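You operate a simulated robot arm through the tools that you are given. There is no shell and no other tool. Be economical: measure what you need, move in short steps, check, and stop when the job is done.

Carry out the task below with a simulated robot arm. There is one attempt and no reset: what you move stays moved.

TASK
Fill the Drip jar at Drain 01 and cap it.
Fine: to its line or a little over, nothing spilt, with the blue lid; the jar rides in the yellow carrier, which ends drawn out again; the other taps, the other jar and the green lid stay.

It is judged by the outcome, as a careful person would: the job done as asked, and still so three seconds after it is handed in. It fails if anything else is knocked over, pushed out of place, dropped, spilled or broken.

THE ROBOT
A 7-joint arm with a two-finger parallel gripper, fixed in place. Base frame: the origin is at the foot of the arm, x ahead of it, y to its left, z up; the work surface is at about z = 78. Lengths are in cm, angles in degrees, forces in N, time in s.
With the tool pointing down near the work surface it reaches from about 22 to 68 cm from the base axis. Its first joint turns from -66.0 to 66.0 degrees. Payload 2.4 kg.
Tool frame: the origin (TCP) lies between the finger pads and is the grasp point; the fingertips stand 3 cm ahead of it; z points along the fingers, y is the line along which they close. The gripper opens to 9.4 cm. The fingers are 2.8 cm wide and 1 cm thick; the gripper's body (5 by 9.6 cm) begins 5.5 cm behind the TCP.
Orientation is that of the tool frame in the base frame, as a unit quaternion [x, y, z, w]. With the fingers straight down and closing along the base's y, the tool's x points along the base's -x, its y along +y and its z along -z.

THE INTERFACE
- The arm moves only by the tool send_rows. Its argument "plan" is a list of rows, each an object (a shift or turn left out is 0, a gripper value left out holds the last) with "dp": the shift along the base's x, y, z in cm, a list of three; "angular": the turn, a rotation vector about the base's x, y, z in degrees, a list of three. In form: [{"dp": [dx, dy, dz], "angular": [wx, wy, wz]}, ...]. A call has 1 to 12 rows; each row shifts and turns the commanded pose from where the row before left it. "hand" is the finger opening in cm, from 0 to 9.4, set as the call begins (left out, the last holds). A row lasts 0.2 s, in which the tool goes at most 5 cm and 8.6 degrees; a call with a longer step from one row to the next is refused whole, and so is a gripper value outside its range. A pose out of reach is approached as far as the arm can. The call stops where the force on the tool passes 70 N (or 10 N more than at its start, if that is more) or the arm is blocked; 0.2 s more then pass. The fingers move at their own pace (about 15.3 cm/s each) and stop on an object; they squeeze with about 36 N. The grip force told is the motor's: it shows also when the fingers shut on nothing. Time passes only in rows, and 0.2 s behind the last, so rows that do not move let the fingers close. It gives the time, the measured TCP pose, the force on the tool (base axes), the opening and the grip force at its end, in the units of the frame above (readings bear some noise).
- Cameras (640 x 400 px; columns grow to the right, rows downward): "scene" is fixed at [2.81, 46.15, 145.89]; the picture's right is [-0.86, -0.50, 0.00], its down [-0.22, 0.37, -0.90] and it looks along [0.46, -0.78, -0.43] (base axes); focal length 319 px, centre (320, 200). "wrist" rides on the gripper at [-3.7, 0, -5.8] in the tool frame; the picture's right is [0.00, -1.00, 0.00], its down [0.97, 0.00, -0.24] and it looks along [0.24, 0.00, 0.97] (tool axes); focal length 218 px, centre (320, 200).
- camera(camera): a new picture of that camera. No time passes.
- point_at(camera, pixels): there is no depth. For up to 12 entries [column, row, z] of the newest picture of that camera ("zoom" is the newest enlarged one), the place [x, y] in the base frame at which the ray of that pixel passes the height z, good to about 0.2 cm. No time passes.
- zoom(camera, box): a new picture of the part [left, top, right, bottom] of that camera's present view, enlarged. No time passes.
- finish_job(): hands the job in; it is judged then, once.

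Work in short steps. Measure before you move; look again where a grasp or a placing could have gone wrong, and mend it. You have 80 turns and 46 pictures in all, the two below and enlarged ones among them. Open the gripper and draw the arm clear of the work before you hand the job in, unless the task says otherwise; then end with one line.

The tools are called after "Emit:" by a JSON object that holds its "method" and its "body". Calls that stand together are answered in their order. send_rows: Moves the arm, as the interface text tells. Its arguments: {"type":"object","properties":{"plan":{"type":"array","items":{"type":"object","properties":{"dp":{"type":"array","items":{"type":"number"}},"angular":{"type":"array","items":{"type":"number"}}}}},"hand":{"type":"number"}},"required":["plan"]} The other tools are called the same way: camera (camera) takes a picture; point_at (camera, pixels) gives the place at which the rays of pixels pass given heights; zoom (camera, box) takes an enlarged picture of a part of a camera's view; finish_job () hands the job in.

At the start:

```text
time_s: 0.0
eef_pos: [44.99, -13.08, 121.78]
orientation: [0.0, 1.0, -0.001, 0.0]
force: [-0.2, 0.8, -0.3]
gripper_width: 9.39
grasp_force: 0.1
```

scene: 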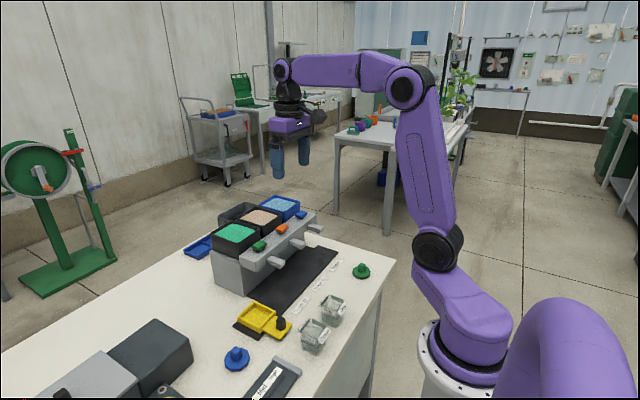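
wrist: 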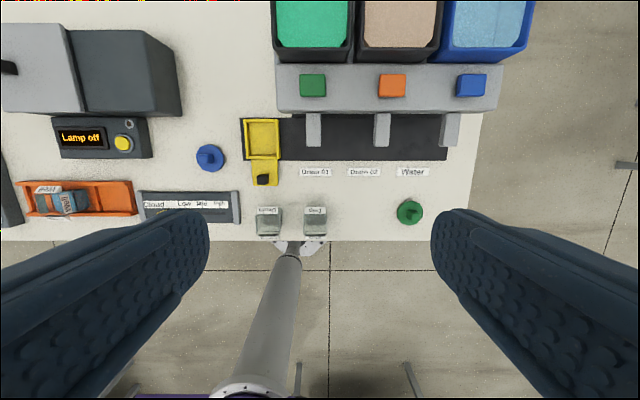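

I look closer at the taps, carrier, jars and the lids.

Emit:
{"method": "zoom", "body": {"camera": "wrist", "box": [180, 60, 500, 260]}}

Emit:
{"method": "zoom", "body": {"camera": "scene", "box": [180, 190, 400, 380]}}

Emit:
{"method": "zoom", "body": {"camera": "wrist", "box": [230, 160, 350, 240]}}

```text
2.00 times, centred on (340, 160) of wrist
```

zoom: 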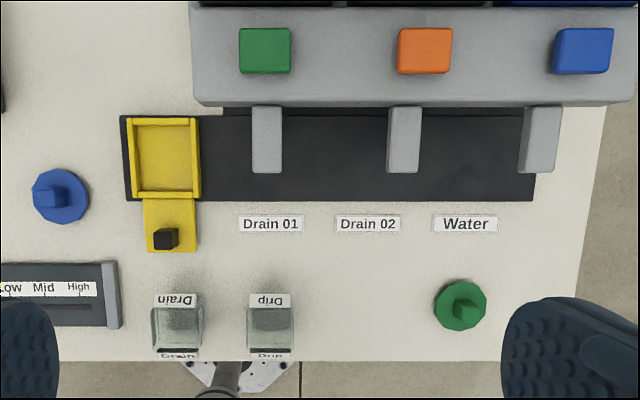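

```text
2.11 times, centred on (290, 285) of scene
```

zoom: 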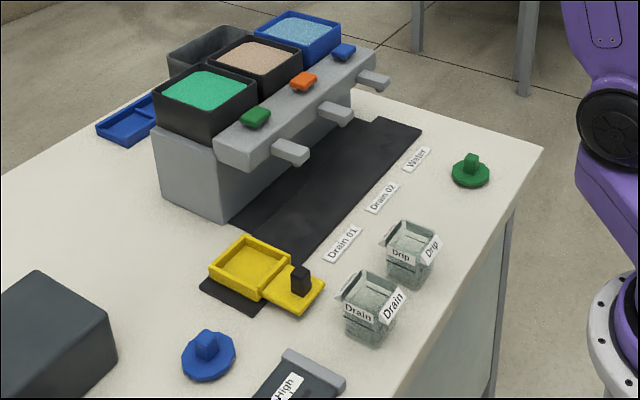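

```text
5.00 times, centred on (290, 200) of wrist
```

zoom: 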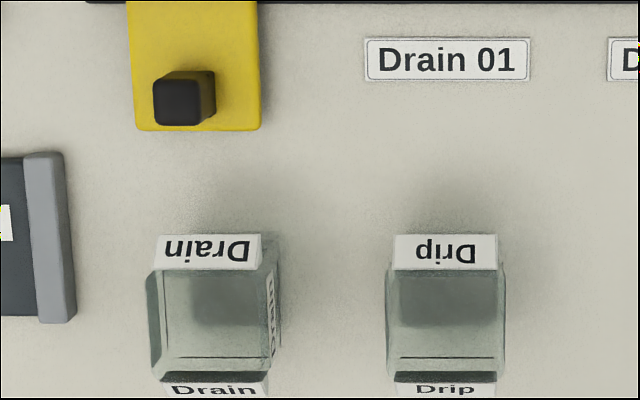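

Taking positions of carrier, handle, spout, jar, lid, button with assumed heights.

Emit:
{"method": "point_at", "body": {"camera": "wrist", "pixels": [[241, 119, 78], [262, 138, 80], [262, 179, 82], [313, 145, 90], [313, 116, 90], [304, 209, 85], [326, 209, 85], [304, 235, 85], [326, 235, 85], [211, 157, 80], [206, 155, 83], [313, 85, 94]]}}

Emit:
{"method": "zoom", "body": {"camera": "scene", "box": [280, 280, 360, 360]}}

Emit:
{"method": "zoom", "body": {"camera": "scene", "box": [200, 290, 300, 380]}}

Emit:
{"method": "zoom", "body": {"camera": "scene", "box": [210, 200, 330, 290]}}

```text
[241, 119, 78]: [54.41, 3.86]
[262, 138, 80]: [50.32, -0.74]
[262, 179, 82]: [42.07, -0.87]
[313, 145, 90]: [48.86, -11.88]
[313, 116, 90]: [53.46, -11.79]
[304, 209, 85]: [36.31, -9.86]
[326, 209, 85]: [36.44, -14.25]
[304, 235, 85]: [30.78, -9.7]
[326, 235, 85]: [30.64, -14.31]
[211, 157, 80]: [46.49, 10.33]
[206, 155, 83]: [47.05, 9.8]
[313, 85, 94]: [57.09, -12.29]
```

```text
5.00 times, centred on (320, 320) of scene
```

zoom: 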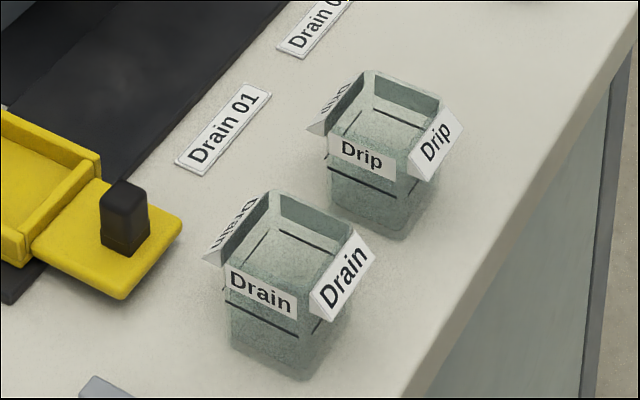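

```text
4.44 times, centred on (250, 335) of scene
```

zoom: 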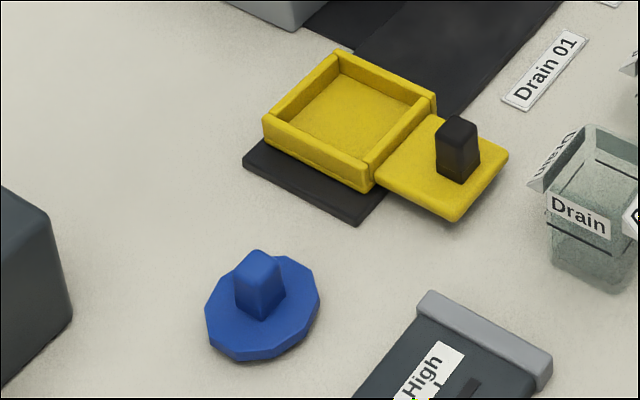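

```text
4.44 times, centred on (270, 245) of scene
```

zoom: 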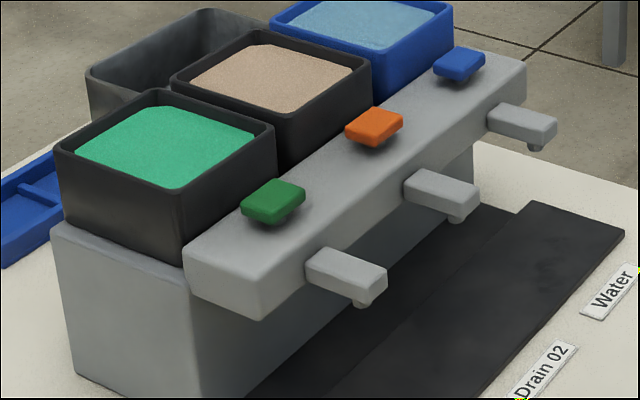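

Measuring the jar's height and lid/handle from the scene view.

Emit:
{"method": "camera", "body": {"camera": "scene"}}

Emit:
{"method": "point_at", "body": {"camera": "scene", "pixels": [[361, 328.2, 78], [346, 321.5, 78], [345.4, 306, 83], [345.4, 306, 84], [345.4, 306, 85], [354, 294, 84], [368, 299.5, 84], [303.5, 317, 83], [305, 316.5, 82], [309, 326, 84]]}}

Emit:
{"method": "point_at", "body": {"camera": "scene", "pixels": [[302.5, 329, 79], [307, 338, 78], [353, 331, 78], [275.5, 238, 92], [283, 267, 88], [292, 268.5, 87], [270, 248, 94], [272, 245, 95], [308, 348, 80], [306, 317, 83], [238, 347, 83], [236, 370, 80]]}}

```text
37 pictures are left
```

scene: 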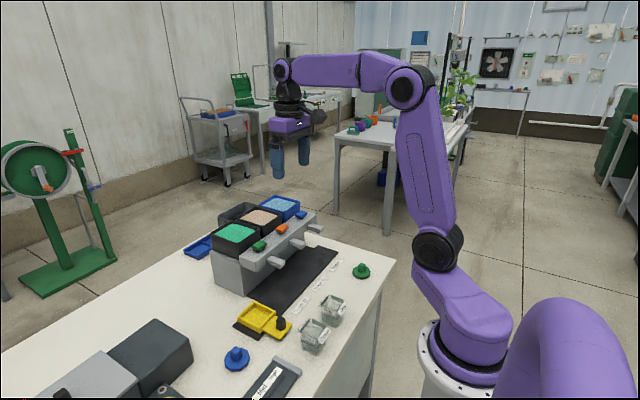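

```text
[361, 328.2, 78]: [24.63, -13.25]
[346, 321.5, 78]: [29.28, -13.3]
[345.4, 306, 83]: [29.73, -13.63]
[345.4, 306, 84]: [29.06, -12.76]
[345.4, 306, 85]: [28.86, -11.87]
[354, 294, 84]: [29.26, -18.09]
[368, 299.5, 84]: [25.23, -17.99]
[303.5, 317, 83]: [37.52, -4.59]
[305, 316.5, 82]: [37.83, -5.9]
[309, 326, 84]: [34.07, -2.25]
```

```text
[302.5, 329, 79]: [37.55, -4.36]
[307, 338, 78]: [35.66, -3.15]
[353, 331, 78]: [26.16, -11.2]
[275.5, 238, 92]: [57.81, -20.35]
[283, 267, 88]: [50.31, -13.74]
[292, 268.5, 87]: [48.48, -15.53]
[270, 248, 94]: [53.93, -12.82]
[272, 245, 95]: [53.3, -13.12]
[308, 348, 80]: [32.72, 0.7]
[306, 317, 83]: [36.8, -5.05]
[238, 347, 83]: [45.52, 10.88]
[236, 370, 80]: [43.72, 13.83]
```

I correct the zoom pixel mapping and re-measure.

Emit:
{"method": "point_at", "body": {"camera": "scene", "pixels": [[337, 328, 78], [322, 321.4, 78], [321.4, 306, 83], [321.4, 306, 84], [321.4, 306, 85], [330, 294, 84], [344, 299.4, 84], [302.4, 349, 78], [316, 356, 78], [326, 349, 78], [280.8, 318, 83], [281.2, 330, 79]]}}

Emit:
{"method": "point_at", "body": {"camera": "scene", "pixels": [[237, 360, 79], [236, 348, 82], [236, 348, 83], [259.3, 245, 93], [259.3, 245, 95], [259.3, 245, 97], [281.3, 268, 88], [281.3, 268, 90], [281.3, 268, 92], [261, 332, 80], [237, 317, 80], [278, 314, 79]]}}

```text
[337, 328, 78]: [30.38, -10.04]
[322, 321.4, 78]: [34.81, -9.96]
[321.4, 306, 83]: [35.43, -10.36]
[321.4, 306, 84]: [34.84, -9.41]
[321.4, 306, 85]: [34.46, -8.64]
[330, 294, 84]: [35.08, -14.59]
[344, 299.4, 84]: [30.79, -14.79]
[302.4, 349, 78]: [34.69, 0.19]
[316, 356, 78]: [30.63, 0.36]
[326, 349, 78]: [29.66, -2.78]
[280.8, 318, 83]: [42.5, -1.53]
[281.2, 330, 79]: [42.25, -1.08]
```

```text
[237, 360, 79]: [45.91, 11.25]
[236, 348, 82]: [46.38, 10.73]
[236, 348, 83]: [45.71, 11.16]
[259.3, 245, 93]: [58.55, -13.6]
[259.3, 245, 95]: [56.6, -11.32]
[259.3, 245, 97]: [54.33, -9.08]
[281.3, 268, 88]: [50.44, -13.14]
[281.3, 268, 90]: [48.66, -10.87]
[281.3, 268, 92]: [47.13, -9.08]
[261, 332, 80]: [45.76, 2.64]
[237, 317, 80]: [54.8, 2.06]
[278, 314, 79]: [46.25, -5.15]
```

Drip jar: centre about (32.7, -12.2), top about 83.8. I move above it with the hand at 7 cm.

Emit:
{"method": "send_rows", "body": {"plan": [{"dp": [-3, 0.2, -4]}, {"dp": [-3, 0.2, -4]}, {"dp": [-3, 0.2, -4]}, {"dp": [-3.3, 0.3, -3.7]}, {"dp": [0, 0, -4]}, {"dp": [0, 0, -4]}, {"dp": [0, 0, 0]}], "hand": 7}}

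Emit:
{"method": "camera", "body": {"camera": "wrist"}}

```text
time_s: 1.6
eef_pos: [32.65, -12.37, 98.14]
orientation: [0.0, 1.0, 0.0, -0.001]
force: [0.6, 0.0, 0.8]
gripper_width: 7.0
grasp_force: 0.1
```

```text
36 pictures are left
```

wrist: 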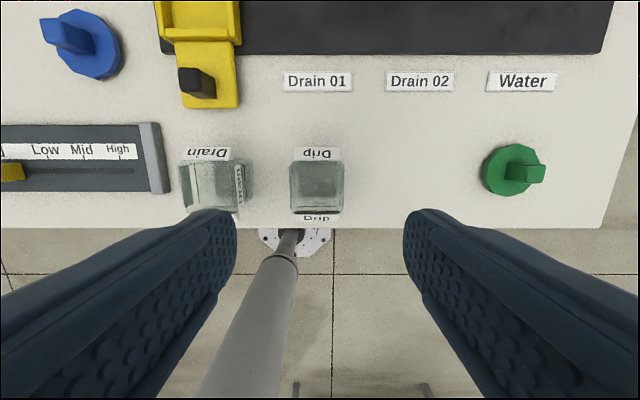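

Emit:
{"method": "point_at", "body": {"camera": "wrist", "pixels": [[291, 161, 83.8], [344, 161, 83.8], [291, 210, 83.8], [344, 210, 83.8], [244, 185, 83.8], [197, 84, 83], [200, 38, 80], [160, 38, 80], [240, 38, 80], [209, 108, 79], [180, 108, 79], [239, 108, 79]]}}

```text
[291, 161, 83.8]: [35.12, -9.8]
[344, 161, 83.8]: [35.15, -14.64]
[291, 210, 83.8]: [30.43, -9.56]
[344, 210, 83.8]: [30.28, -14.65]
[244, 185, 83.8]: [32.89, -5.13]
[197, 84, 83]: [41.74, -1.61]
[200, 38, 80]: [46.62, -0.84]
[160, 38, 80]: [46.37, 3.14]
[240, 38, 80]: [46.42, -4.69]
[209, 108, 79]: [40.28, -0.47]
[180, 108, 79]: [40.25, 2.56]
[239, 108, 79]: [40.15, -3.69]
```

Jar centred at (32.75, -12.2); descend to z 83.3 and grip.

Emit:
{"method": "send_rows", "body": {"plan": [{"dp": [0.1, 0.15, -4]}, {"dp": [0, 0, -4]}, {"dp": [0, 0, -4]}, {"dp": [0, 0, -2.8]}, {"dp": [0, 0, 0]}]}}

Emit:
{"method": "send_rows", "body": {"plan": [{"dp": [0, 0, 0]}, {"dp": [0, 0, 0]}, {"dp": [0, 0, 0]}], "hand": 3}}

```text
time_s: 2.8
eef_pos: [32.76, -12.05, 83.32]
orientation: [0.0, 1.0, 0.0, 0.0]
force: [-0.1, 0.1, 0.0]
gripper_width: 6.99
grasp_force: 0.1
```

```text
time_s: 3.6
eef_pos: [32.91, -12.08, 83.46]
orientation: [0.0, 1.0, 0.0, 0.0]
force: [-0.9, 0.3, 0.2]
gripper_width: 5.35
grasp_force: 35.7
```

Gripped (5.35 cm). Lift and go toward the tray, staying high and short of it, then look.

Emit:
{"method": "send_rows", "body": {"plan": [{"dp": [0, 0, 3]}, {"dp": [0, 0, 4]}, {"dp": [0, 0, 4]}, {"dp": [0, 0, 4]}, {"dp": [2, 4, 1]}, {"dp": [3, 4, 0]}, {"dp": [4, 3.4, 0]}, {"dp": [0, 0, 0]}]}}

Emit:
{"method": "camera", "body": {"camera": "wrist"}}

Emit:
{"method": "camera", "body": {"camera": "scene"}}

```text
refused: row 7 steps farther than a row can; nothing moved
```

```text
35 pictures are left
```

wrist: 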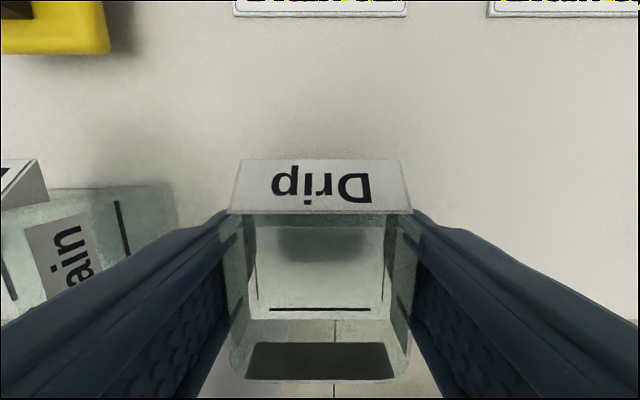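

```text
34 pictures are left
```

scene: 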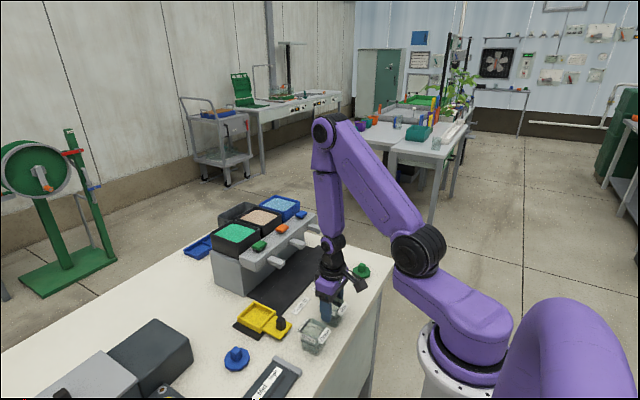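

Emit:
{"method": "send_rows", "body": {"plan": [{"dp": [0, 0, 3]}, {"dp": [0, 0, 4]}, {"dp": [0, 0, 4]}, {"dp": [0, 0, 4]}, {"dp": [2, 3.5, 1]}, {"dp": [3, 3.5, 0]}, {"dp": [3, 3, 0]}, {"dp": [2, 1.4, 0]}, {"dp": [0, 0, 0]}]}}

Emit:
{"method": "camera", "body": {"camera": "wrist"}}

```text
time_s: 5.6
eef_pos: [42.78, -0.39, 99.3]
orientation: [0.0, 1.0, 0.0, 0.0]
force: [-0.1, -0.3, -0.5]
gripper_width: 5.34
grasp_force: 36.7
```

```text
33 pictures are left
```

wrist: 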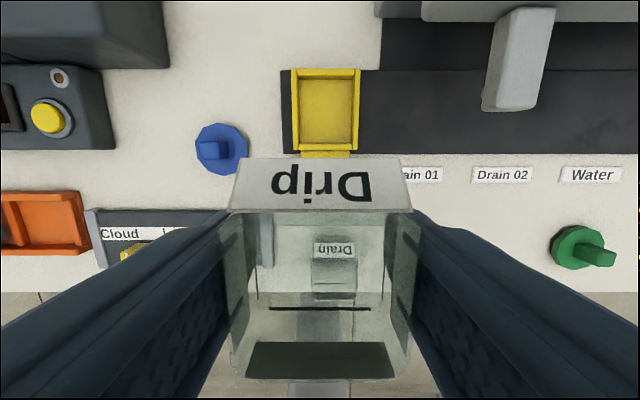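

Emit:
{"method": "zoom", "body": {"camera": "wrist", "box": [270, 50, 390, 125]}}

Emit:
{"method": "point_at", "body": {"camera": "wrist", "pixels": [[291, 69, 80.5], [361, 69, 80.5], [361, 151, 80.5], [291, 151, 80.5], [303, 78, 79], [354, 78, 79], [302, 141, 79], [352, 141, 79], [481, 108, 89], [539, 108, 89], [422, 22, 90], [504, 95, 90]]}}

```text
5.33 times, centred on (330, 88) of wrist
```

zoom: 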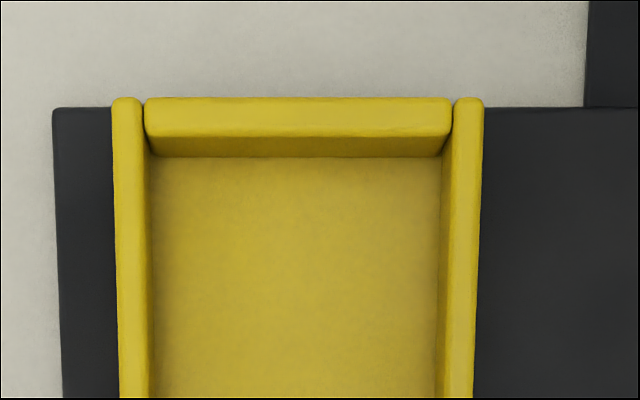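

```text
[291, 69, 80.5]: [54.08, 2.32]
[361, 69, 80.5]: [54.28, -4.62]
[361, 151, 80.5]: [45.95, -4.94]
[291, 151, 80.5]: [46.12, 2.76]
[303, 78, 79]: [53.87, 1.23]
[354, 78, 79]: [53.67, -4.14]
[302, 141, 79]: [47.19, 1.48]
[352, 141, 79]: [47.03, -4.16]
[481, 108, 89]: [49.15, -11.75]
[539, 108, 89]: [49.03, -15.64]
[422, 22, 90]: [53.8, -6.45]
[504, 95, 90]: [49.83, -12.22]
```

Tray inside: x 47.1–53.4, y -4.15–1.3, centre (50.2, -1.35). Move over it and lower to just above the floor.

Emit:
{"method": "send_rows", "body": {"plan": [{"dp": [3.8, -0.5, 0]}, {"dp": [3.7, -0.45, 0]}, {"dp": [0, 0, -4]}, {"dp": [0, 0, -4]}, {"dp": [0, 0, -3]}, {"dp": [0, 0, -1.8]}, {"dp": [0, 0, 0]}]}}

Emit:
{"method": "zoom", "body": {"camera": "scene", "box": [200, 265, 328, 345]}}

```text
time_s: 7.2
eef_pos: [50.42, -1.51, 86.47]
orientation: [0.0, 1.0, 0.001, 0.001]
force: [-0.2, -0.6, 0.3]
gripper_width: 5.33
grasp_force: 36.1
```

```text
5.00 times, centred on (264, 305) of scene
```

zoom: 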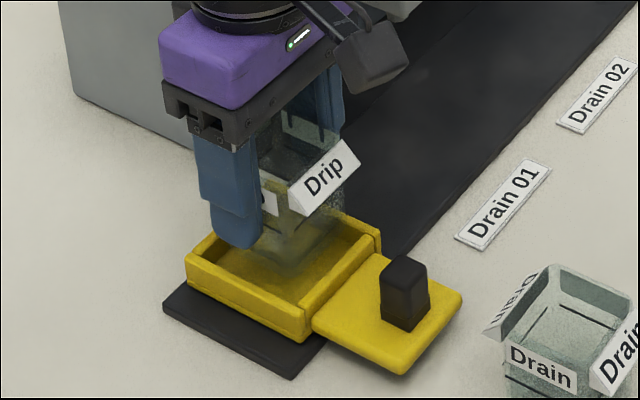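

Jar looks well inside the tray. Lower in small steps until contact shows.

Emit:
{"method": "send_rows", "body": {"plan": [{"dp": [-0.1, 0.1, -0.5]}, {"dp": [0, 0, -0.5]}, {"dp": [0, 0, -0.3]}, {"dp": [0, 0, -0.2]}, {"dp": [0, 0, 0]}]}}

```text
time_s: 8.4
eef_pos: [50.3, -1.5, 85.12]
orientation: [-0.001, 1.0, -0.001, 0.002]
force: [4.4, 0.8, 34.1]
gripper_width: 5.44
grasp_force: 35.8
```

Contact at z 85.1; check that it sits on the floor, not on a wall.

Emit:
{"method": "zoom", "body": {"camera": "scene", "box": [200, 265, 328, 345]}}

Emit:
{"method": "camera", "body": {"camera": "wrist"}}

```text
5.00 times, centred on (264, 305) of scene
```

zoom: 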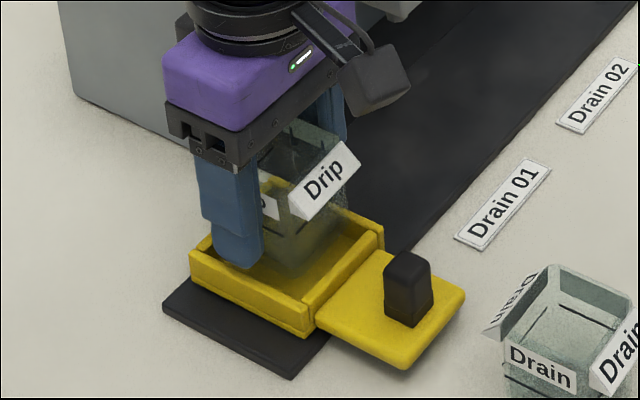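

```text
29 pictures are left
```

wrist: 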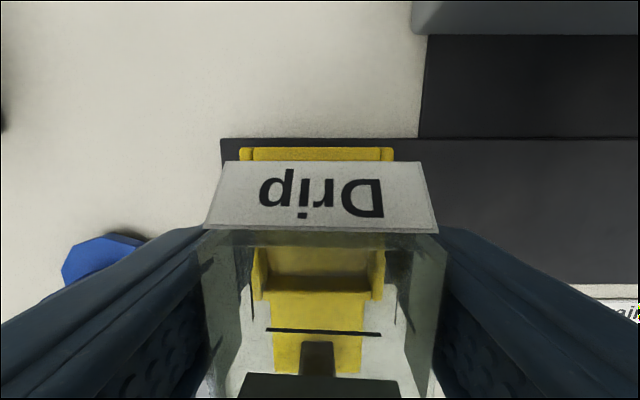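

Jar is inside the tray walls with its bottom at about 79.7 (floor). Ease up slightly and release gently, then check.

Emit:
{"method": "send_rows", "body": {"plan": [{"dp": [0, 0, 0.25]}, {"dp": [0, 0, 0]}]}}

Emit:
{"method": "send_rows", "body": {"plan": [{"dp": [0, 0, 0]}, {"dp": [0, 0, 0]}], "hand": 6.8}}

Emit:
{"method": "zoom", "body": {"camera": "scene", "box": [200, 265, 328, 345]}}

```text
time_s: 9.0
eef_pos: [50.07, -1.48, 85.21]
orientation: [0.001, 1.0, 0.0, -0.003]
force: [2.8, -0.3, 7.1]
gripper_width: 5.35
grasp_force: 36.0
```

```text
time_s: 9.6
eef_pos: [50.16, -1.46, 85.22]
orientation: [0.0, 1.0, -0.001, -0.001]
force: [-0.7, 0.8, -0.1]
gripper_width: 6.81
grasp_force: 0.5
```

```text
5.00 times, centred on (264, 305) of scene
```

zoom: 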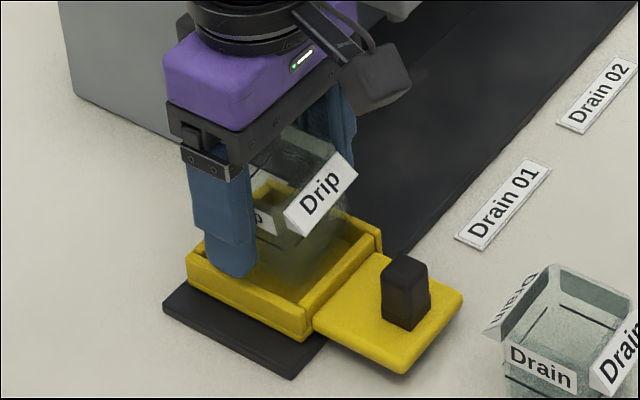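

Released and seated. Rise, back off, and look down.

Emit:
{"method": "send_rows", "body": {"plan": [{"dp": [0, 0, 2]}, {"dp": [0, 0, 4]}, {"dp": [0, 0, 4]}, {"dp": [0, 0, 4]}, {"dp": [-4, 0, 0]}, {"dp": [-4, 0, 0]}, {"dp": [0, 0, 0]}]}}

Emit:
{"method": "camera", "body": {"camera": "wrist"}}

Emit:
{"method": "zoom", "body": {"camera": "scene", "box": [200, 265, 328, 345]}}

```text
time_s: 11.2
eef_pos: [42.24, -1.51, 99.24]
orientation: [0.0, 1.0, -0.001, 0.0]
force: [-1.0, 0.1, -0.2]
gripper_width: 6.81
grasp_force: 0.0
```

```text
27 pictures are left
```

wrist: 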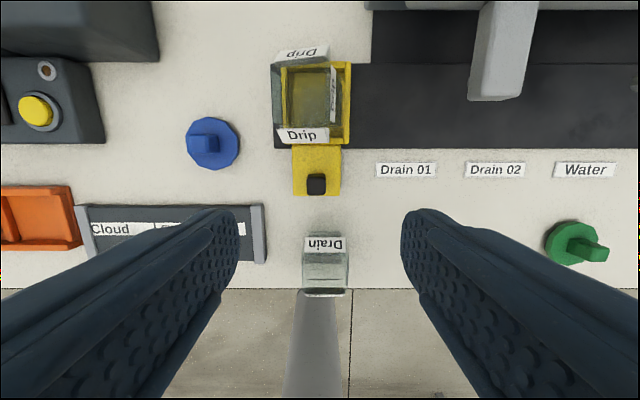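

```text
5.00 times, centred on (264, 305) of scene
```

zoom: 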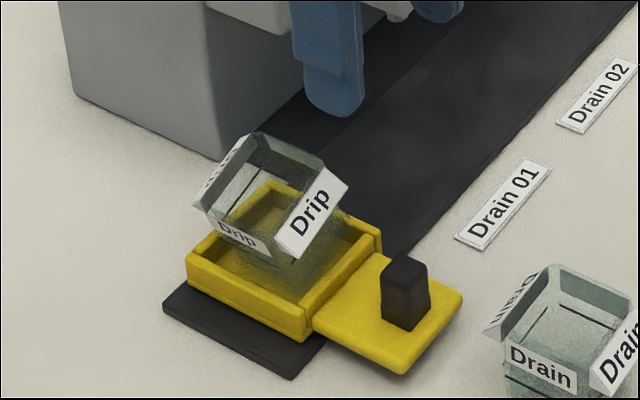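

The jar looks tilted toward +y; look closer.

Emit:
{"method": "zoom", "body": {"camera": "wrist", "box": [248, 30, 376, 110]}}

Emit:
{"method": "point_at", "body": {"camera": "wrist", "pixels": [[283, 67, 80.5], [351, 62, 80.5], [350, 144, 80.5], [280, 62, 85], [333, 62, 85], [281, 127, 85], [332, 127, 85], [316, 184, 83], [294, 194, 79.3], [340, 194, 79.3]]}}

```text
5.00 times, centred on (312, 70) of wrist
```

zoom: 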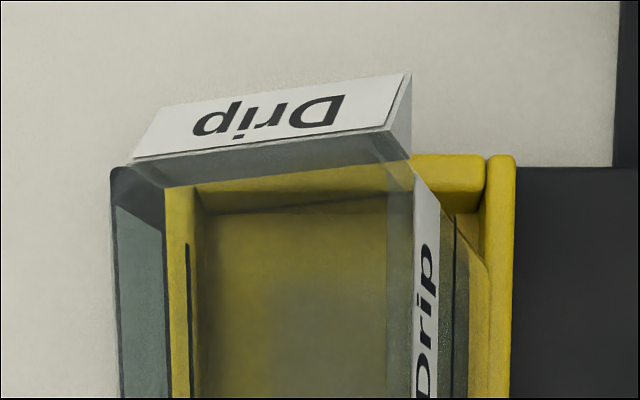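

```text
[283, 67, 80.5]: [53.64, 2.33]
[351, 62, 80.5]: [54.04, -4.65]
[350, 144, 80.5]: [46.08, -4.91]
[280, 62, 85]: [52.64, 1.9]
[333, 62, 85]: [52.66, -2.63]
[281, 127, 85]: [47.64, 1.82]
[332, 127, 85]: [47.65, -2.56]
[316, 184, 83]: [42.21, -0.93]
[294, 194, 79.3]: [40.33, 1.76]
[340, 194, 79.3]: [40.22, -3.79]
```

The jar's -y bottom edge caught on the tray's -y wall (inner tray is centred at y≈-1.1, I placed at -1.5). I regrip, which will square it, then lift and re-place.

Emit:
{"method": "send_rows", "body": {"plan": [{"dp": [4, 0.4, 0]}, {"dp": [3.95, 0.4, 0]}, {"dp": [0, 0, -4]}, {"dp": [0, 0, -4]}, {"dp": [0, 0, -4]}, {"dp": [0, 0, -1.5]}, {"dp": [0, 0, 0]}], "hand": 8}}

Emit:
{"method": "send_rows", "body": {"plan": [{"dp": [0, 0, 0]}, {"dp": [0, 0, 0]}, {"dp": [0, 0, 0]}], "hand": 3}}

Emit:
{"method": "send_rows", "body": {"plan": [{"dp": [0, 0, 1]}, {"dp": [0, 0, 2]}, {"dp": [0, 0, 0]}]}}

Emit:
{"method": "camera", "body": {"camera": "wrist"}}

Emit:
{"method": "zoom", "body": {"camera": "scene", "box": [200, 265, 328, 345]}}

```text
time_s: 12.8
eef_pos: [50.05, -0.44, 85.66]
orientation: [0.0, 1.0, 0.0, 0.0]
force: [0.8, -0.1, -0.4]
gripper_width: 8.02
grasp_force: 0.0
```

```text
time_s: 13.6
eef_pos: [50.16, -0.51, 86.01]
orientation: [0.0, 1.0, 0.0, 0.001]
force: [-1.6, 1.8, 18.1]
gripper_width: 6.22
grasp_force: 36.4
```

```text
time_s: 14.4
eef_pos: [50.08, -0.62, 88.69]
orientation: [0.001, 1.0, 0.0, 0.0]
force: [-0.9, -0.2, -0.5]
gripper_width: 5.35
grasp_force: 36.2
```

```text
24 pictures are left
```

wrist: 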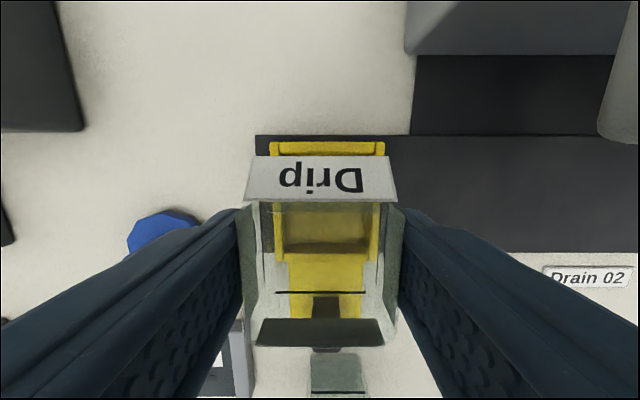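

```text
5.00 times, centred on (264, 305) of scene
```

zoom: 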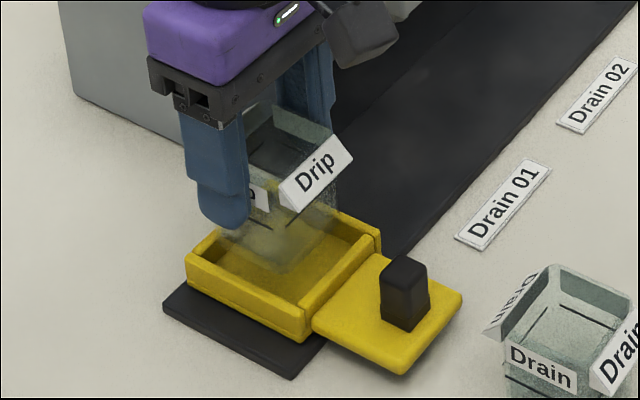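

Squared again (5.35). Measure the tray's walls from here precisely.

Emit:
{"method": "zoom", "body": {"camera": "wrist", "box": [240, 120, 400, 220]}}

Emit:
{"method": "point_at", "body": {"camera": "zoom", "pixels": [[119, 90, 80.5], [583, 90, 80.5], [160, 90, 80.5], [540, 90, 80.5]]}}

```text
4.00 times, centred on (320, 170) of wrist
```

zoom: 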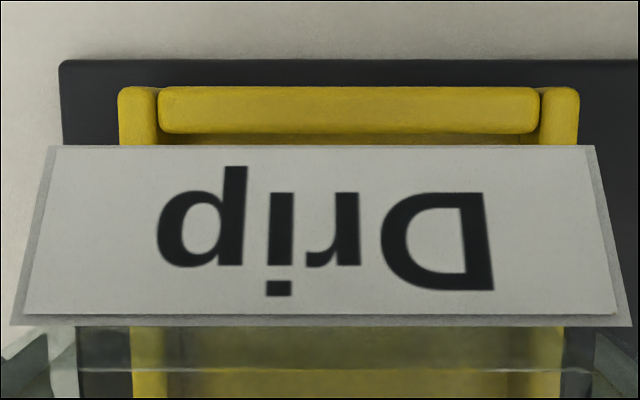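

```text
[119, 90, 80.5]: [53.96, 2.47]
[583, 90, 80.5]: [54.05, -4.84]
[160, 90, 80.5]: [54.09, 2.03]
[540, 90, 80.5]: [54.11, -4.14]
```

Tray centre is y≈-1.12, x≈50.05. Shift -0.5 in y and lower carefully.

Emit:
{"method": "send_rows", "body": {"plan": [{"dp": [0, -0.5, 0]}, {"dp": [0, 0, -1]}, {"dp": [0, 0, -1]}, {"dp": [0, 0, 0]}]}}

Emit:
{"method": "send_rows", "body": {"plan": [{"dp": [0, 0, -0.4]}, {"dp": [0, 0, -0.3]}, {"dp": [0, 0, 0]}]}}

```text
time_s: 15.4
eef_pos: [50.05, -1.08, 86.65]
orientation: [0.001, 1.0, 0.0, 0.0]
force: [-0.3, -0.1, -0.9]
gripper_width: 5.35
grasp_force: 36.4
```

```text
time_s: 16.2
eef_pos: [50.08, -1.15, 86.1]
orientation: [0.0, 1.0, 0.0, 0.0]
force: [-0.2, -0.3, 0.2]
gripper_width: 5.35
grasp_force: 35.6
```

Emit:
{"method": "send_rows", "body": {"plan": [{"dp": [0, 0, -0.3]}, {"dp": [0, 0, -0.2]}, {"dp": [0, 0, 0]}]}}

Emit:
{"method": "send_rows", "body": {"plan": [{"dp": [0, 0, -0.2]}, {"dp": [0, 0, 0]}]}}

```text
time_s: 17.0
eef_pos: [50.18, -1.14, 85.78]
orientation: [-0.001, 1.0, 0.001, 0.003]
force: [-2.8, -2.1, 34.5]
gripper_width: 5.33
grasp_force: 36.0
```

```text
time_s: 17.6
eef_pos: [50.19, -1.15, 85.33]
orientation: [0.0, 1.0, 0.001, 0.003]
force: [0.9, -1.1, 35.6]
gripper_width: 5.38
grasp_force: 36.2
```

Contact near 85.8. Ease, then view.

Emit:
{"method": "send_rows", "body": {"plan": [{"dp": [0, 0, 0.3]}, {"dp": [0, 0, 0]}]}}

Emit:
{"method": "zoom", "body": {"camera": "scene", "box": [220, 280, 300, 330]}}

```text
time_s: 18.2
eef_pos: [49.99, -1.17, 85.35]
orientation: [0.0, 1.0, 0.0, -0.002]
force: [0.8, 0.3, 0.3]
gripper_width: 5.34
grasp_force: 36.1
```

```text
8.00 times, centred on (260, 305) of scene
```

zoom: 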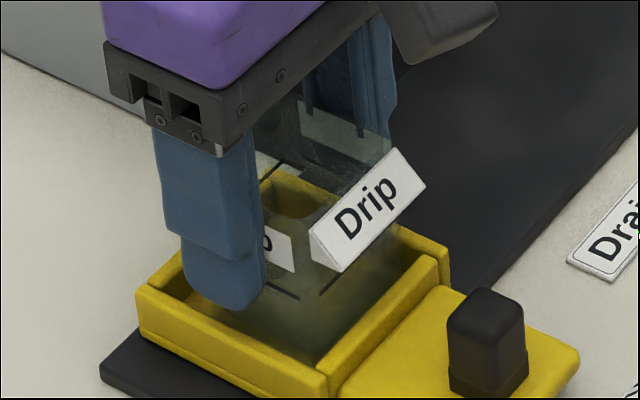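

It sits low in the tray and upright now. Release, rise, and back off to check.

Emit:
{"method": "send_rows", "body": {"plan": [{"dp": [0, 0, 0]}, {"dp": [0, 0, 0]}], "hand": 6.6}}

Emit:
{"method": "send_rows", "body": {"plan": [{"dp": [0, 0, 1.5]}, {"dp": [0, 0, 4]}, {"dp": [0, 0, 4]}, {"dp": [0, 0, 4]}, {"dp": [-4, 0, 0]}, {"dp": [-4, 0, 0]}, {"dp": [0, 0, 0]}]}}

Emit:
{"method": "camera", "body": {"camera": "wrist"}}

Emit:
{"method": "zoom", "body": {"camera": "scene", "box": [200, 265, 328, 345]}}

```text
time_s: 18.8
eef_pos: [50.04, -1.12, 85.46]
orientation: [-0.001, 1.0, -0.001, -0.001]
force: [0.8, -0.2, -0.1]
gripper_width: 6.58
grasp_force: 0.0
```

```text
time_s: 20.4
eef_pos: [42.28, -1.33, 99.06]
orientation: [0.0, 1.0, -0.001, 0.0]
force: [0.8, 0.1, -0.6]
gripper_width: 6.6
grasp_force: 0.0
```

```text
20 pictures are left
```

wrist: 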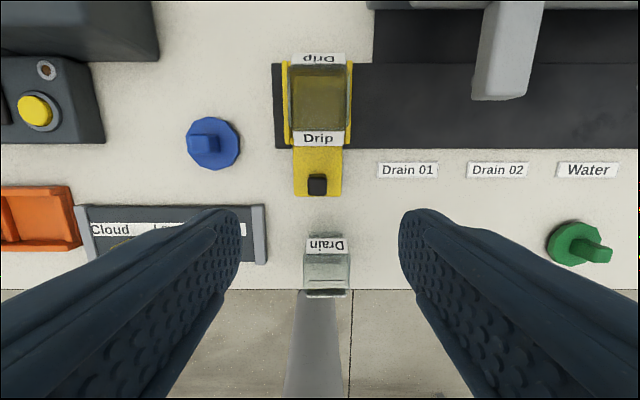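

```text
5.00 times, centred on (264, 305) of scene
```

zoom: 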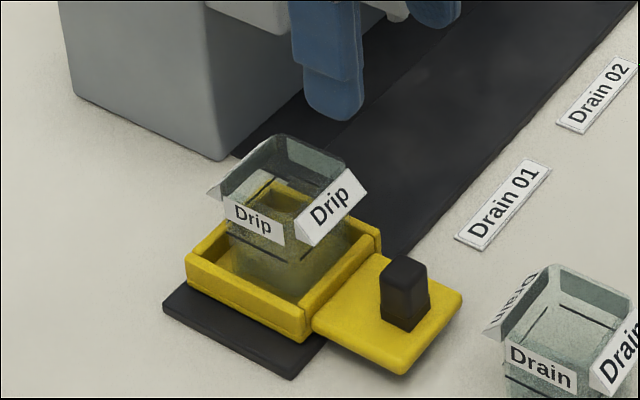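

Jar upright and centred. Now grip the black handle at (42.2, -0.95): small opening, descend to z 83.2.

Emit:
{"method": "send_rows", "body": {"plan": [{"dp": [0, 0.35, -4]}, {"dp": [0, 0, -4]}, {"dp": [0, 0, -4]}, {"dp": [0, 0, -2.5]}, {"dp": [0, 0, -1.3]}, {"dp": [0, 0, 0]}], "hand": 4}}

Emit:
{"method": "send_rows", "body": {"plan": [{"dp": [0, 0, 0]}, {"dp": [0, 0, 0]}], "hand": 0.8}}

```text
time_s: 21.8
eef_pos: [42.26, -0.85, 83.58]
orientation: [0.0, 1.0, 0.0, 0.0]
force: [-1.3, 0.5, -0.4]
gripper_width: 3.99
grasp_force: 0.1
```

```text
time_s: 22.4
eef_pos: [42.29, -1.01, 83.53]
orientation: [0.002, 1.0, 0.001, -0.001]
force: [1.7, -23.3, -7.1]
gripper_width: 2.4
grasp_force: 45.6
```

Emit:
{"method": "send_rows", "body": {"plan": [{"dp": [0, 0, 0]}, {"dp": [0, -0.1, 0]}]}}

Emit:
{"method": "zoom", "body": {"camera": "scene", "box": [200, 265, 328, 345]}}

```text
time_s: 23.0
eef_pos: [42.4, -0.99, 83.48]
orientation: [0.001, 1.0, 0.0, 0.001]
force: [5.0, -25.8, 9.4]
gripper_width: 2.41
grasp_force: 44.8
```

```text
5.00 times, centred on (264, 305) of scene
```

zoom: 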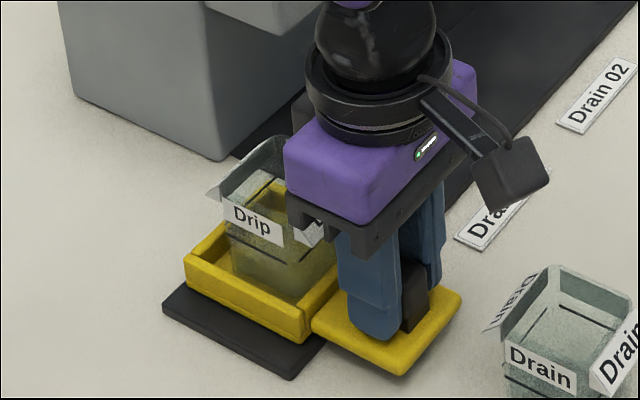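

Handle gripped (2.4 cm wide). Try a slow slide in -y.

Emit:
{"method": "send_rows", "body": {"plan": [{"dp": [0, -0.4, 0]}, {"dp": [0, -0.5, 0]}, {"dp": [0, -0.5, 0]}, {"dp": [0, -0.5, 0]}, {"dp": [0, 0, 0]}]}}

```text
time_s: 24.2
eef_pos: [42.29, -2.82, 83.34]
orientation: [-0.001, 1.0, 0.001, 0.003]
force: [8.5, -0.3, 37.3]
gripper_width: 2.41
grasp_force: 45.1
```

It slides, with some vertical force; relieve a little upward and continue.

Emit:
{"method": "send_rows", "body": {"plan": [{"dp": [0, -0.5, 0.1]}, {"dp": [0, -0.7, 0.1]}, {"dp": [0, -0.8, 0]}, {"dp": [0, -0.8, 0]}, {"dp": [0, -0.7, 0]}, {"dp": [0, 0, 0]}]}}

Emit:
{"method": "zoom", "body": {"camera": "scene", "box": [210, 245, 338, 325]}}

```text
time_s: 25.6
eef_pos: [42.27, -6.42, 83.38]
orientation: [0.0, 1.0, -0.001, 0.003]
force: [20.4, 0.0, -33.2]
gripper_width: 2.4
grasp_force: 45.0
```

```text
5.00 times, centred on (274, 285) of scene
```

zoom: 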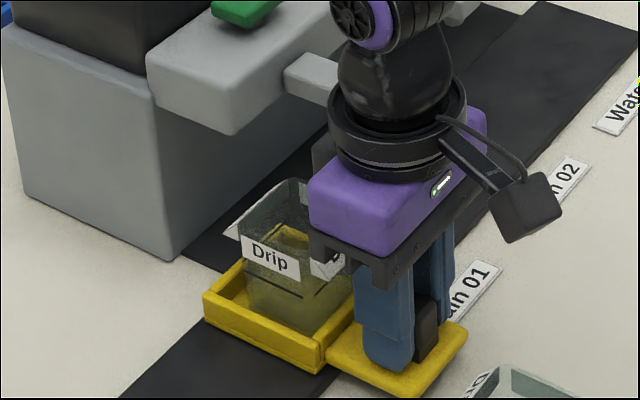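

Slides well; jar rides upright. Continue to tool y≈-11.85 (jar under the spout at y≈-12).

Emit:
{"method": "send_rows", "body": {"plan": [{"dp": [-0.1, -0.5, -0.1]}, {"dp": [0, -0.8, 0]}, {"dp": [0, -0.8, 0]}, {"dp": [0, -0.8, 0]}, {"dp": [0, -0.8, 0]}, {"dp": [0, -0.8, 0]}, {"dp": [0, -0.6, 0]}, {"dp": [0, -0.3, 0]}, {"dp": [0, 0, 0]}]}}

Emit:
{"method": "zoom", "body": {"camera": "scene", "box": [230, 235, 358, 315]}}

```text
time_s: 27.6
eef_pos: [42.2, -11.7, 83.4]
orientation: [0.0, 1.0, -0.001, 0.004]
force: [19.7, -1.7, -10.7]
gripper_width: 2.37
grasp_force: 45.0
```

```text
5.00 times, centred on (294, 275) of scene
```

zoom: 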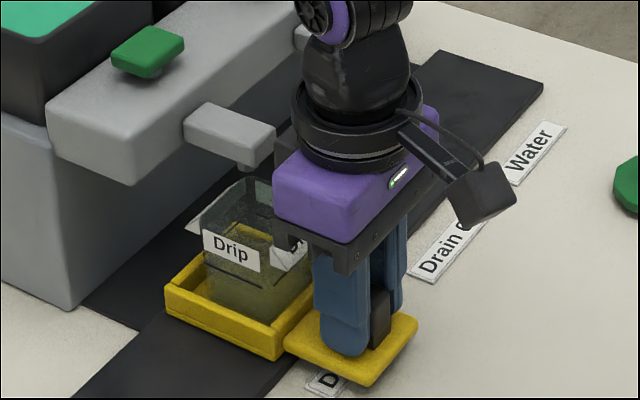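

The nozzle (zoom 247,168) stands over the jar's mouth centre. Release the handle, rise, and go above the green button (57,-12.1) with fingers closed.

Emit:
{"method": "send_rows", "body": {"plan": [{"dp": [0, 0, 0]}, {"dp": [0, 0, 0]}], "hand": 4.4}}

Emit:
{"method": "send_rows", "body": {"plan": [{"dp": [0, 0, 2]}, {"dp": [0, 0, 4]}, {"dp": [0, 0, 4]}, {"dp": [0, 0, 4]}, {"dp": [0, 0, 4]}, {"dp": [4, -0.1, 0]}, {"dp": [4, -0.1, 0]}, {"dp": [0, 0, 0]}]}}

Emit:
{"method": "send_rows", "body": {"plan": [{"dp": [0, 0, 0]}, {"dp": [0, 0, 0]}], "hand": 0}}

Emit:
{"method": "camera", "body": {"camera": "wrist"}}

```text
time_s: 28.2
eef_pos: [41.9, -11.72, 83.31]
orientation: [0.0, 1.0, 0.0, -0.001]
force: [0.4, 0.3, -0.4]
gripper_width: 4.39
grasp_force: 0.0
```

```text
time_s: 30.0
eef_pos: [50.09, -11.97, 101.47]
orientation: [0.0, 1.0, -0.001, 0.0]
force: [-0.4, -0.4, -0.1]
gripper_width: 4.4
grasp_force: 0.2
```

```text
time_s: 30.6
eef_pos: [50.0, -11.95, 101.29]
orientation: [0.0, 1.0, 0.0, 0.0]
force: [-0.3, 0.4, -0.5]
gripper_width: 0.0
grasp_force: 33.1
```

```text
15 pictures are left
```

wrist: 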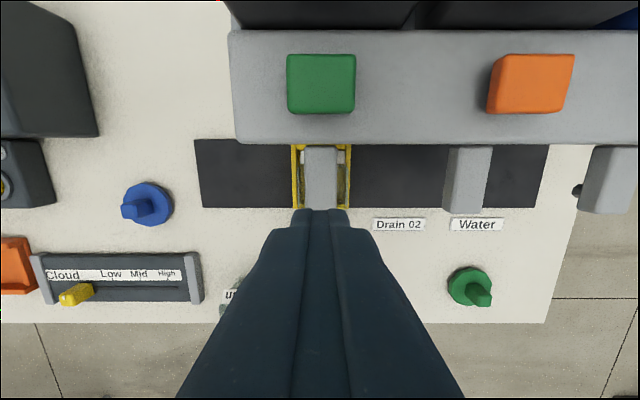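

Carrier (292–351) is centred on the spout (305–338). Locate the button.

Emit:
{"method": "point_at", "body": {"camera": "wrist", "pixels": [[321, 84, 94.3], [321, 54, 94.3], [321, 113, 94.3], [321, 28, 98], [321, 84, 93]]}}

```text
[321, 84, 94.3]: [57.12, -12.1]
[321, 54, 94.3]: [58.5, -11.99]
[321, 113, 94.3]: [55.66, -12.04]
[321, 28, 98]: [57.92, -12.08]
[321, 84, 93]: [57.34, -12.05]
```

Move over the button (x 56.7) and lower to just above it.

Emit:
{"method": "send_rows", "body": {"plan": [{"dp": [3.4, -0.1, 0]}, {"dp": [3.3, 0, 0]}, {"dp": [0, 0, -1.5]}, {"dp": [0, 0, -1.5]}, {"dp": [0, 0, 0]}]}}

Emit:
{"method": "zoom", "body": {"camera": "scene", "box": [210, 215, 338, 295]}}

```text
time_s: 31.8
eef_pos: [56.78, -11.91, 98.34]
orientation: [0.0, 1.0, 0.0, 0.0]
force: [1.0, -0.3, -1.5]
gripper_width: 0.0
grasp_force: 33.1
```

```text
5.00 times, centred on (274, 255) of scene
```

zoom: 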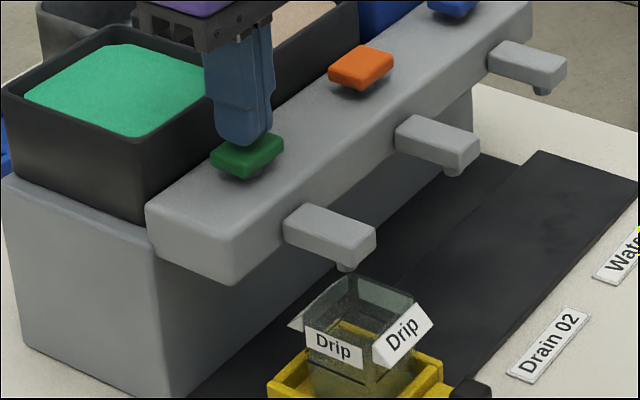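

Nozzle (347,268) is above the mouth. Lower toward the button until contact, reading force.

Emit:
{"method": "send_rows", "body": {"plan": [{"dp": [0, 0, -0.3]}, {"dp": [0, 0, -0.3]}]}}

Emit:
{"method": "send_rows", "body": {"plan": [{"dp": [0, 0, -0.3]}]}}

```text
time_s: 32.4
eef_pos: [56.83, -12.01, 97.78]
orientation: [0.0, 1.0, 0.0, 0.0]
force: [0.0, 2.1, 1.0]
gripper_width: 0.0
grasp_force: 33.1
```

```text
time_s: 32.8
eef_pos: [56.76, -11.86, 97.4]
orientation: [0.0, 1.0, -0.001, 0.0]
force: [-0.4, 0.5, 2.0]
gripper_width: 0.0
grasp_force: 32.9
```

Emit:
{"method": "send_rows", "body": {"plan": [{"dp": [0, 0, -0.3]}]}}

Emit:
{"method": "zoom", "body": {"camera": "scene", "box": [230, 235, 310, 285]}}

```text
time_s: 33.2
eef_pos: [56.66, -12.03, 97.17]
orientation: [0.001, 1.0, 0.0, 0.0]
force: [0.2, 1.6, 2.5]
gripper_width: 0.02
grasp_force: 32.9
```

```text
8.00 times, centred on (270, 260) of scene
```

zoom: 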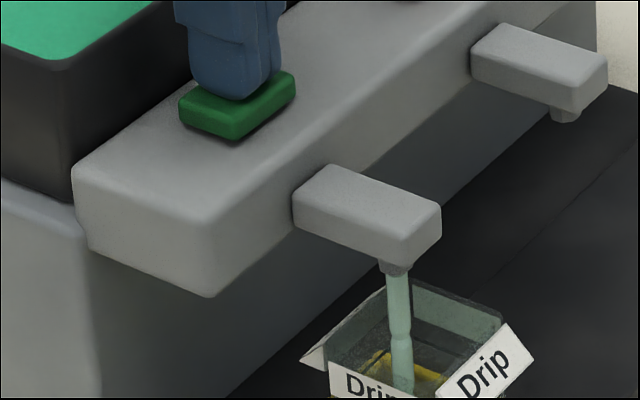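

It flows, into the jar. Hold briefly and read the level.

Emit:
{"method": "send_rows", "body": {"plan": [{"dp": [0, 0, 0]}]}}

Emit:
{"method": "zoom", "body": {"camera": "scene", "box": [245, 265, 325, 315]}}

```text
time_s: 33.6
eef_pos: [56.78, -12.08, 97.15]
orientation: [0.0, 1.0, 0.0, 0.0]
force: [0.5, 1.6, 2.5]
gripper_width: 0.0
grasp_force: 32.8
```

```text
8.00 times, centred on (285, 290) of scene
```

zoom: 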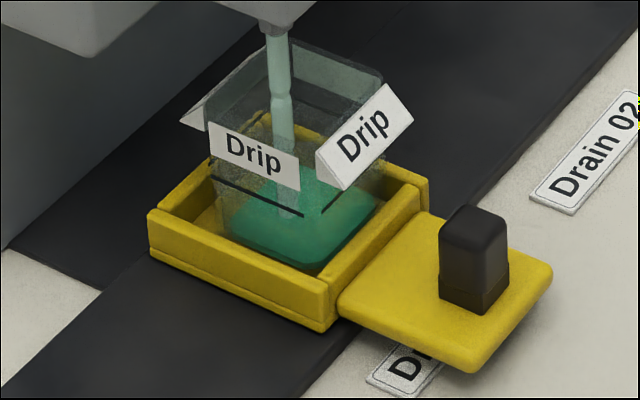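

Level roughly a quarter of the way to the line after about 0.7 s. Hold 1 s more.

Emit:
{"method": "send_rows", "body": {"plan": [{"dp": [0, 0, 0]}, {"dp": [0, 0, 0]}, {"dp": [0, 0, 0]}, {"dp": [0, 0, 0]}]}}

Emit:
{"method": "zoom", "body": {"camera": "scene", "box": [245, 265, 325, 315]}}

```text
time_s: 34.6
eef_pos: [56.64, -12.01, 97.28]
orientation: [0.0, 1.0, 0.0, -0.001]
force: [0.4, 0.8, 3.7]
gripper_width: 0.0
grasp_force: 33.2
```

```text
8.00 times, centred on (285, 290) of scene
```

zoom: 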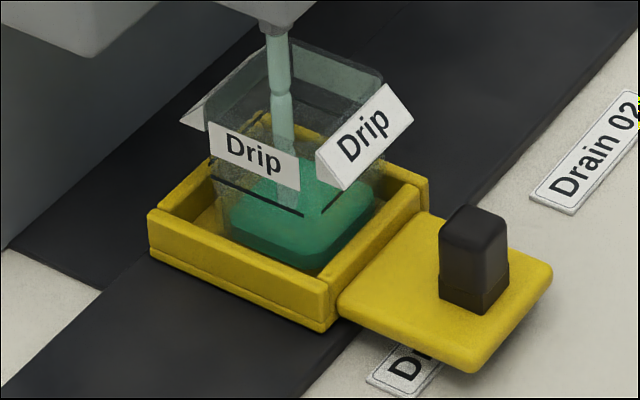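

Level rose about 18 px/s at 8x; about 27 px remain to the line. Hold 1 s more.

Emit:
{"method": "send_rows", "body": {"plan": [{"dp": [0, 0, 0]}, {"dp": [0, 0, 0]}, {"dp": [0, 0, 0]}, {"dp": [0, 0, 0]}]}}

Emit:
{"method": "zoom", "body": {"camera": "scene", "box": [263, 274, 303, 299]}}

```text
time_s: 35.6
eef_pos: [56.62, -11.96, 97.14]
orientation: [0.0, 1.0, 0.0, 0.0]
force: [1.5, 0.4, 3.8]
gripper_width: 0.0
grasp_force: 32.8
```

```text
16.00 times, centred on (283, 286) of scene
```

zoom: 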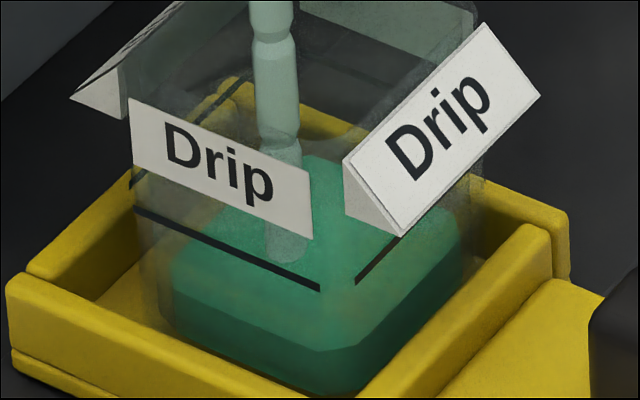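

At 16x the surface's near corner is at row 350, bottom 392, line about 290 (surface centre ~65 px below line centre). About 16 px/s, so ~4 s remain. Hold 2.6 s then re-read.

Emit:
{"method": "send_rows", "body": {"plan": [{"dp": [0, 0, 0]}, {"dp": [0, 0, 0]}, {"dp": [0, 0, 0]}, {"dp": [0, 0, 0]}, {"dp": [0, 0, 0]}, {"dp": [0, 0, 0]}, {"dp": [0, 0, 0]}, {"dp": [0, 0, 0]}, {"dp": [0, 0, 0]}, {"dp": [0, 0, 0]}, {"dp": [0, 0, 0]}, {"dp": [0, 0, 0]}]}}

Emit:
{"method": "zoom", "body": {"camera": "scene", "box": [263, 274, 303, 299]}}

```text
time_s: 38.2
eef_pos: [56.73, -12.14, 97.16]
orientation: [0.0, 1.0, 0.0, 0.001]
force: [0.6, -0.8, 3.5]
gripper_width: 0.03
grasp_force: 32.9
```

```text
16.00 times, centred on (283, 286) of scene
```

zoom: 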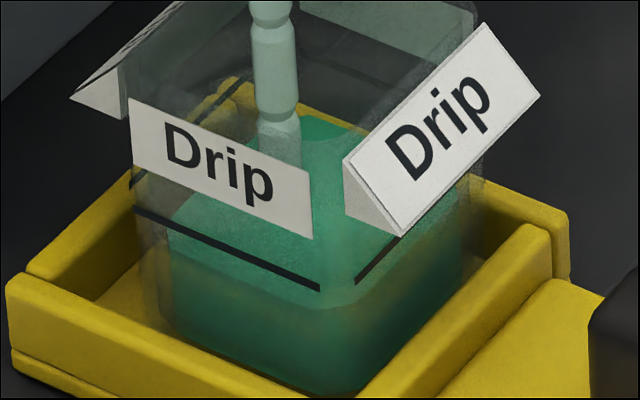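

Surface rises 16.5 px/s; about 25–32 px remain. Hold 1.4 s and re-read.

Emit:
{"method": "send_rows", "body": {"plan": [{"dp": [0, 0, 0]}, {"dp": [0, 0, 0]}, {"dp": [0, 0, 0]}, {"dp": [0, 0, 0]}, {"dp": [0, 0, 0]}, {"dp": [0, 0, 0]}]}}

Emit:
{"method": "zoom", "body": {"camera": "scene", "box": [263, 274, 303, 299]}}

```text
time_s: 39.6
eef_pos: [56.61, -12.05, 97.35]
orientation: [-0.001, 1.0, 0.0, -0.001]
force: [0.2, -0.6, 2.8]
gripper_width: 0.0
grasp_force: 32.8
```

```text
16.00 times, centred on (283, 286) of scene
```

zoom: 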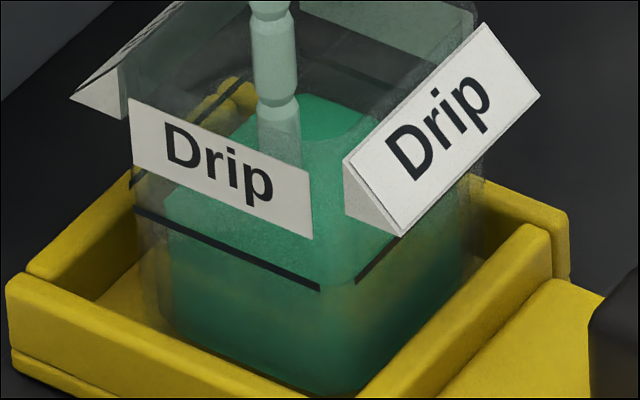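

Surface about 10 px (~0.6 s) below the line. Hold 0.6 s then lift off in the same call.

Emit:
{"method": "send_rows", "body": {"plan": [{"dp": [0, 0, 0]}, {"dp": [0, 0, 0]}, {"dp": [0, 0, 0]}, {"dp": [0, 0, 1.5]}, {"dp": [0, 0, 1]}, {"dp": [0, 0, 0]}, {"dp": [0, 0, 0]}, {"dp": [0, 0, 0]}]}}

Emit:
{"method": "zoom", "body": {"camera": "scene", "box": [263, 274, 303, 299]}}

```text
time_s: 41.4
eef_pos: [56.7, -12.01, 99.78]
orientation: [0.0, 1.0, 0.0, 0.001]
force: [0.4, -0.7, 0.2]
gripper_width: 0.0
grasp_force: 32.9
```

```text
16.00 times, centred on (283, 286) of scene
```

zoom: 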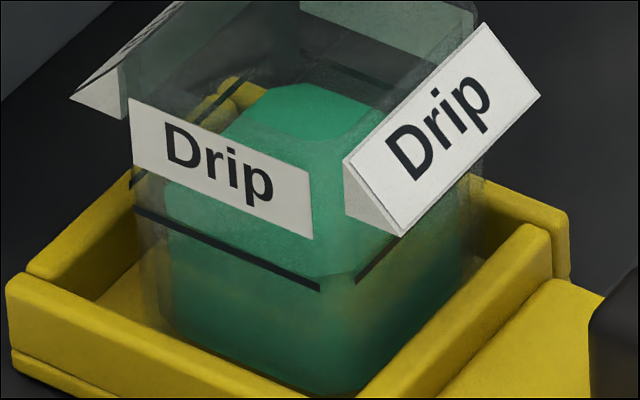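

Surface looks just short (roughly 3–14 px) of the line. Top up with a ~0.6 s press.

Emit:
{"method": "send_rows", "body": {"plan": [{"dp": [0, 0, -1.5]}, {"dp": [0, 0, -1.1]}, {"dp": [0, 0, 0]}, {"dp": [0, 0, 0]}, {"dp": [0, 0, 0]}, {"dp": [0, 0, 1.5]}, {"dp": [0, 0, 1]}, {"dp": [0, 0, 0]}, {"dp": [0, 0, 0]}]}}

Emit:
{"method": "zoom", "body": {"camera": "scene", "box": [263, 274, 303, 299]}}

```text
time_s: 43.4
eef_pos: [56.78, -12.11, 99.66]
orientation: [0.001, 1.0, 0.0, -0.001]
force: [0.3, 0.7, 0.0]
gripper_width: 0.0
grasp_force: 33.3
```

```text
16.00 times, centred on (283, 286) of scene
```

zoom: 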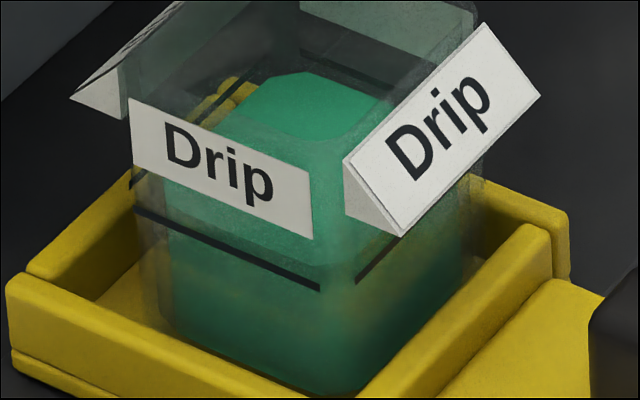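

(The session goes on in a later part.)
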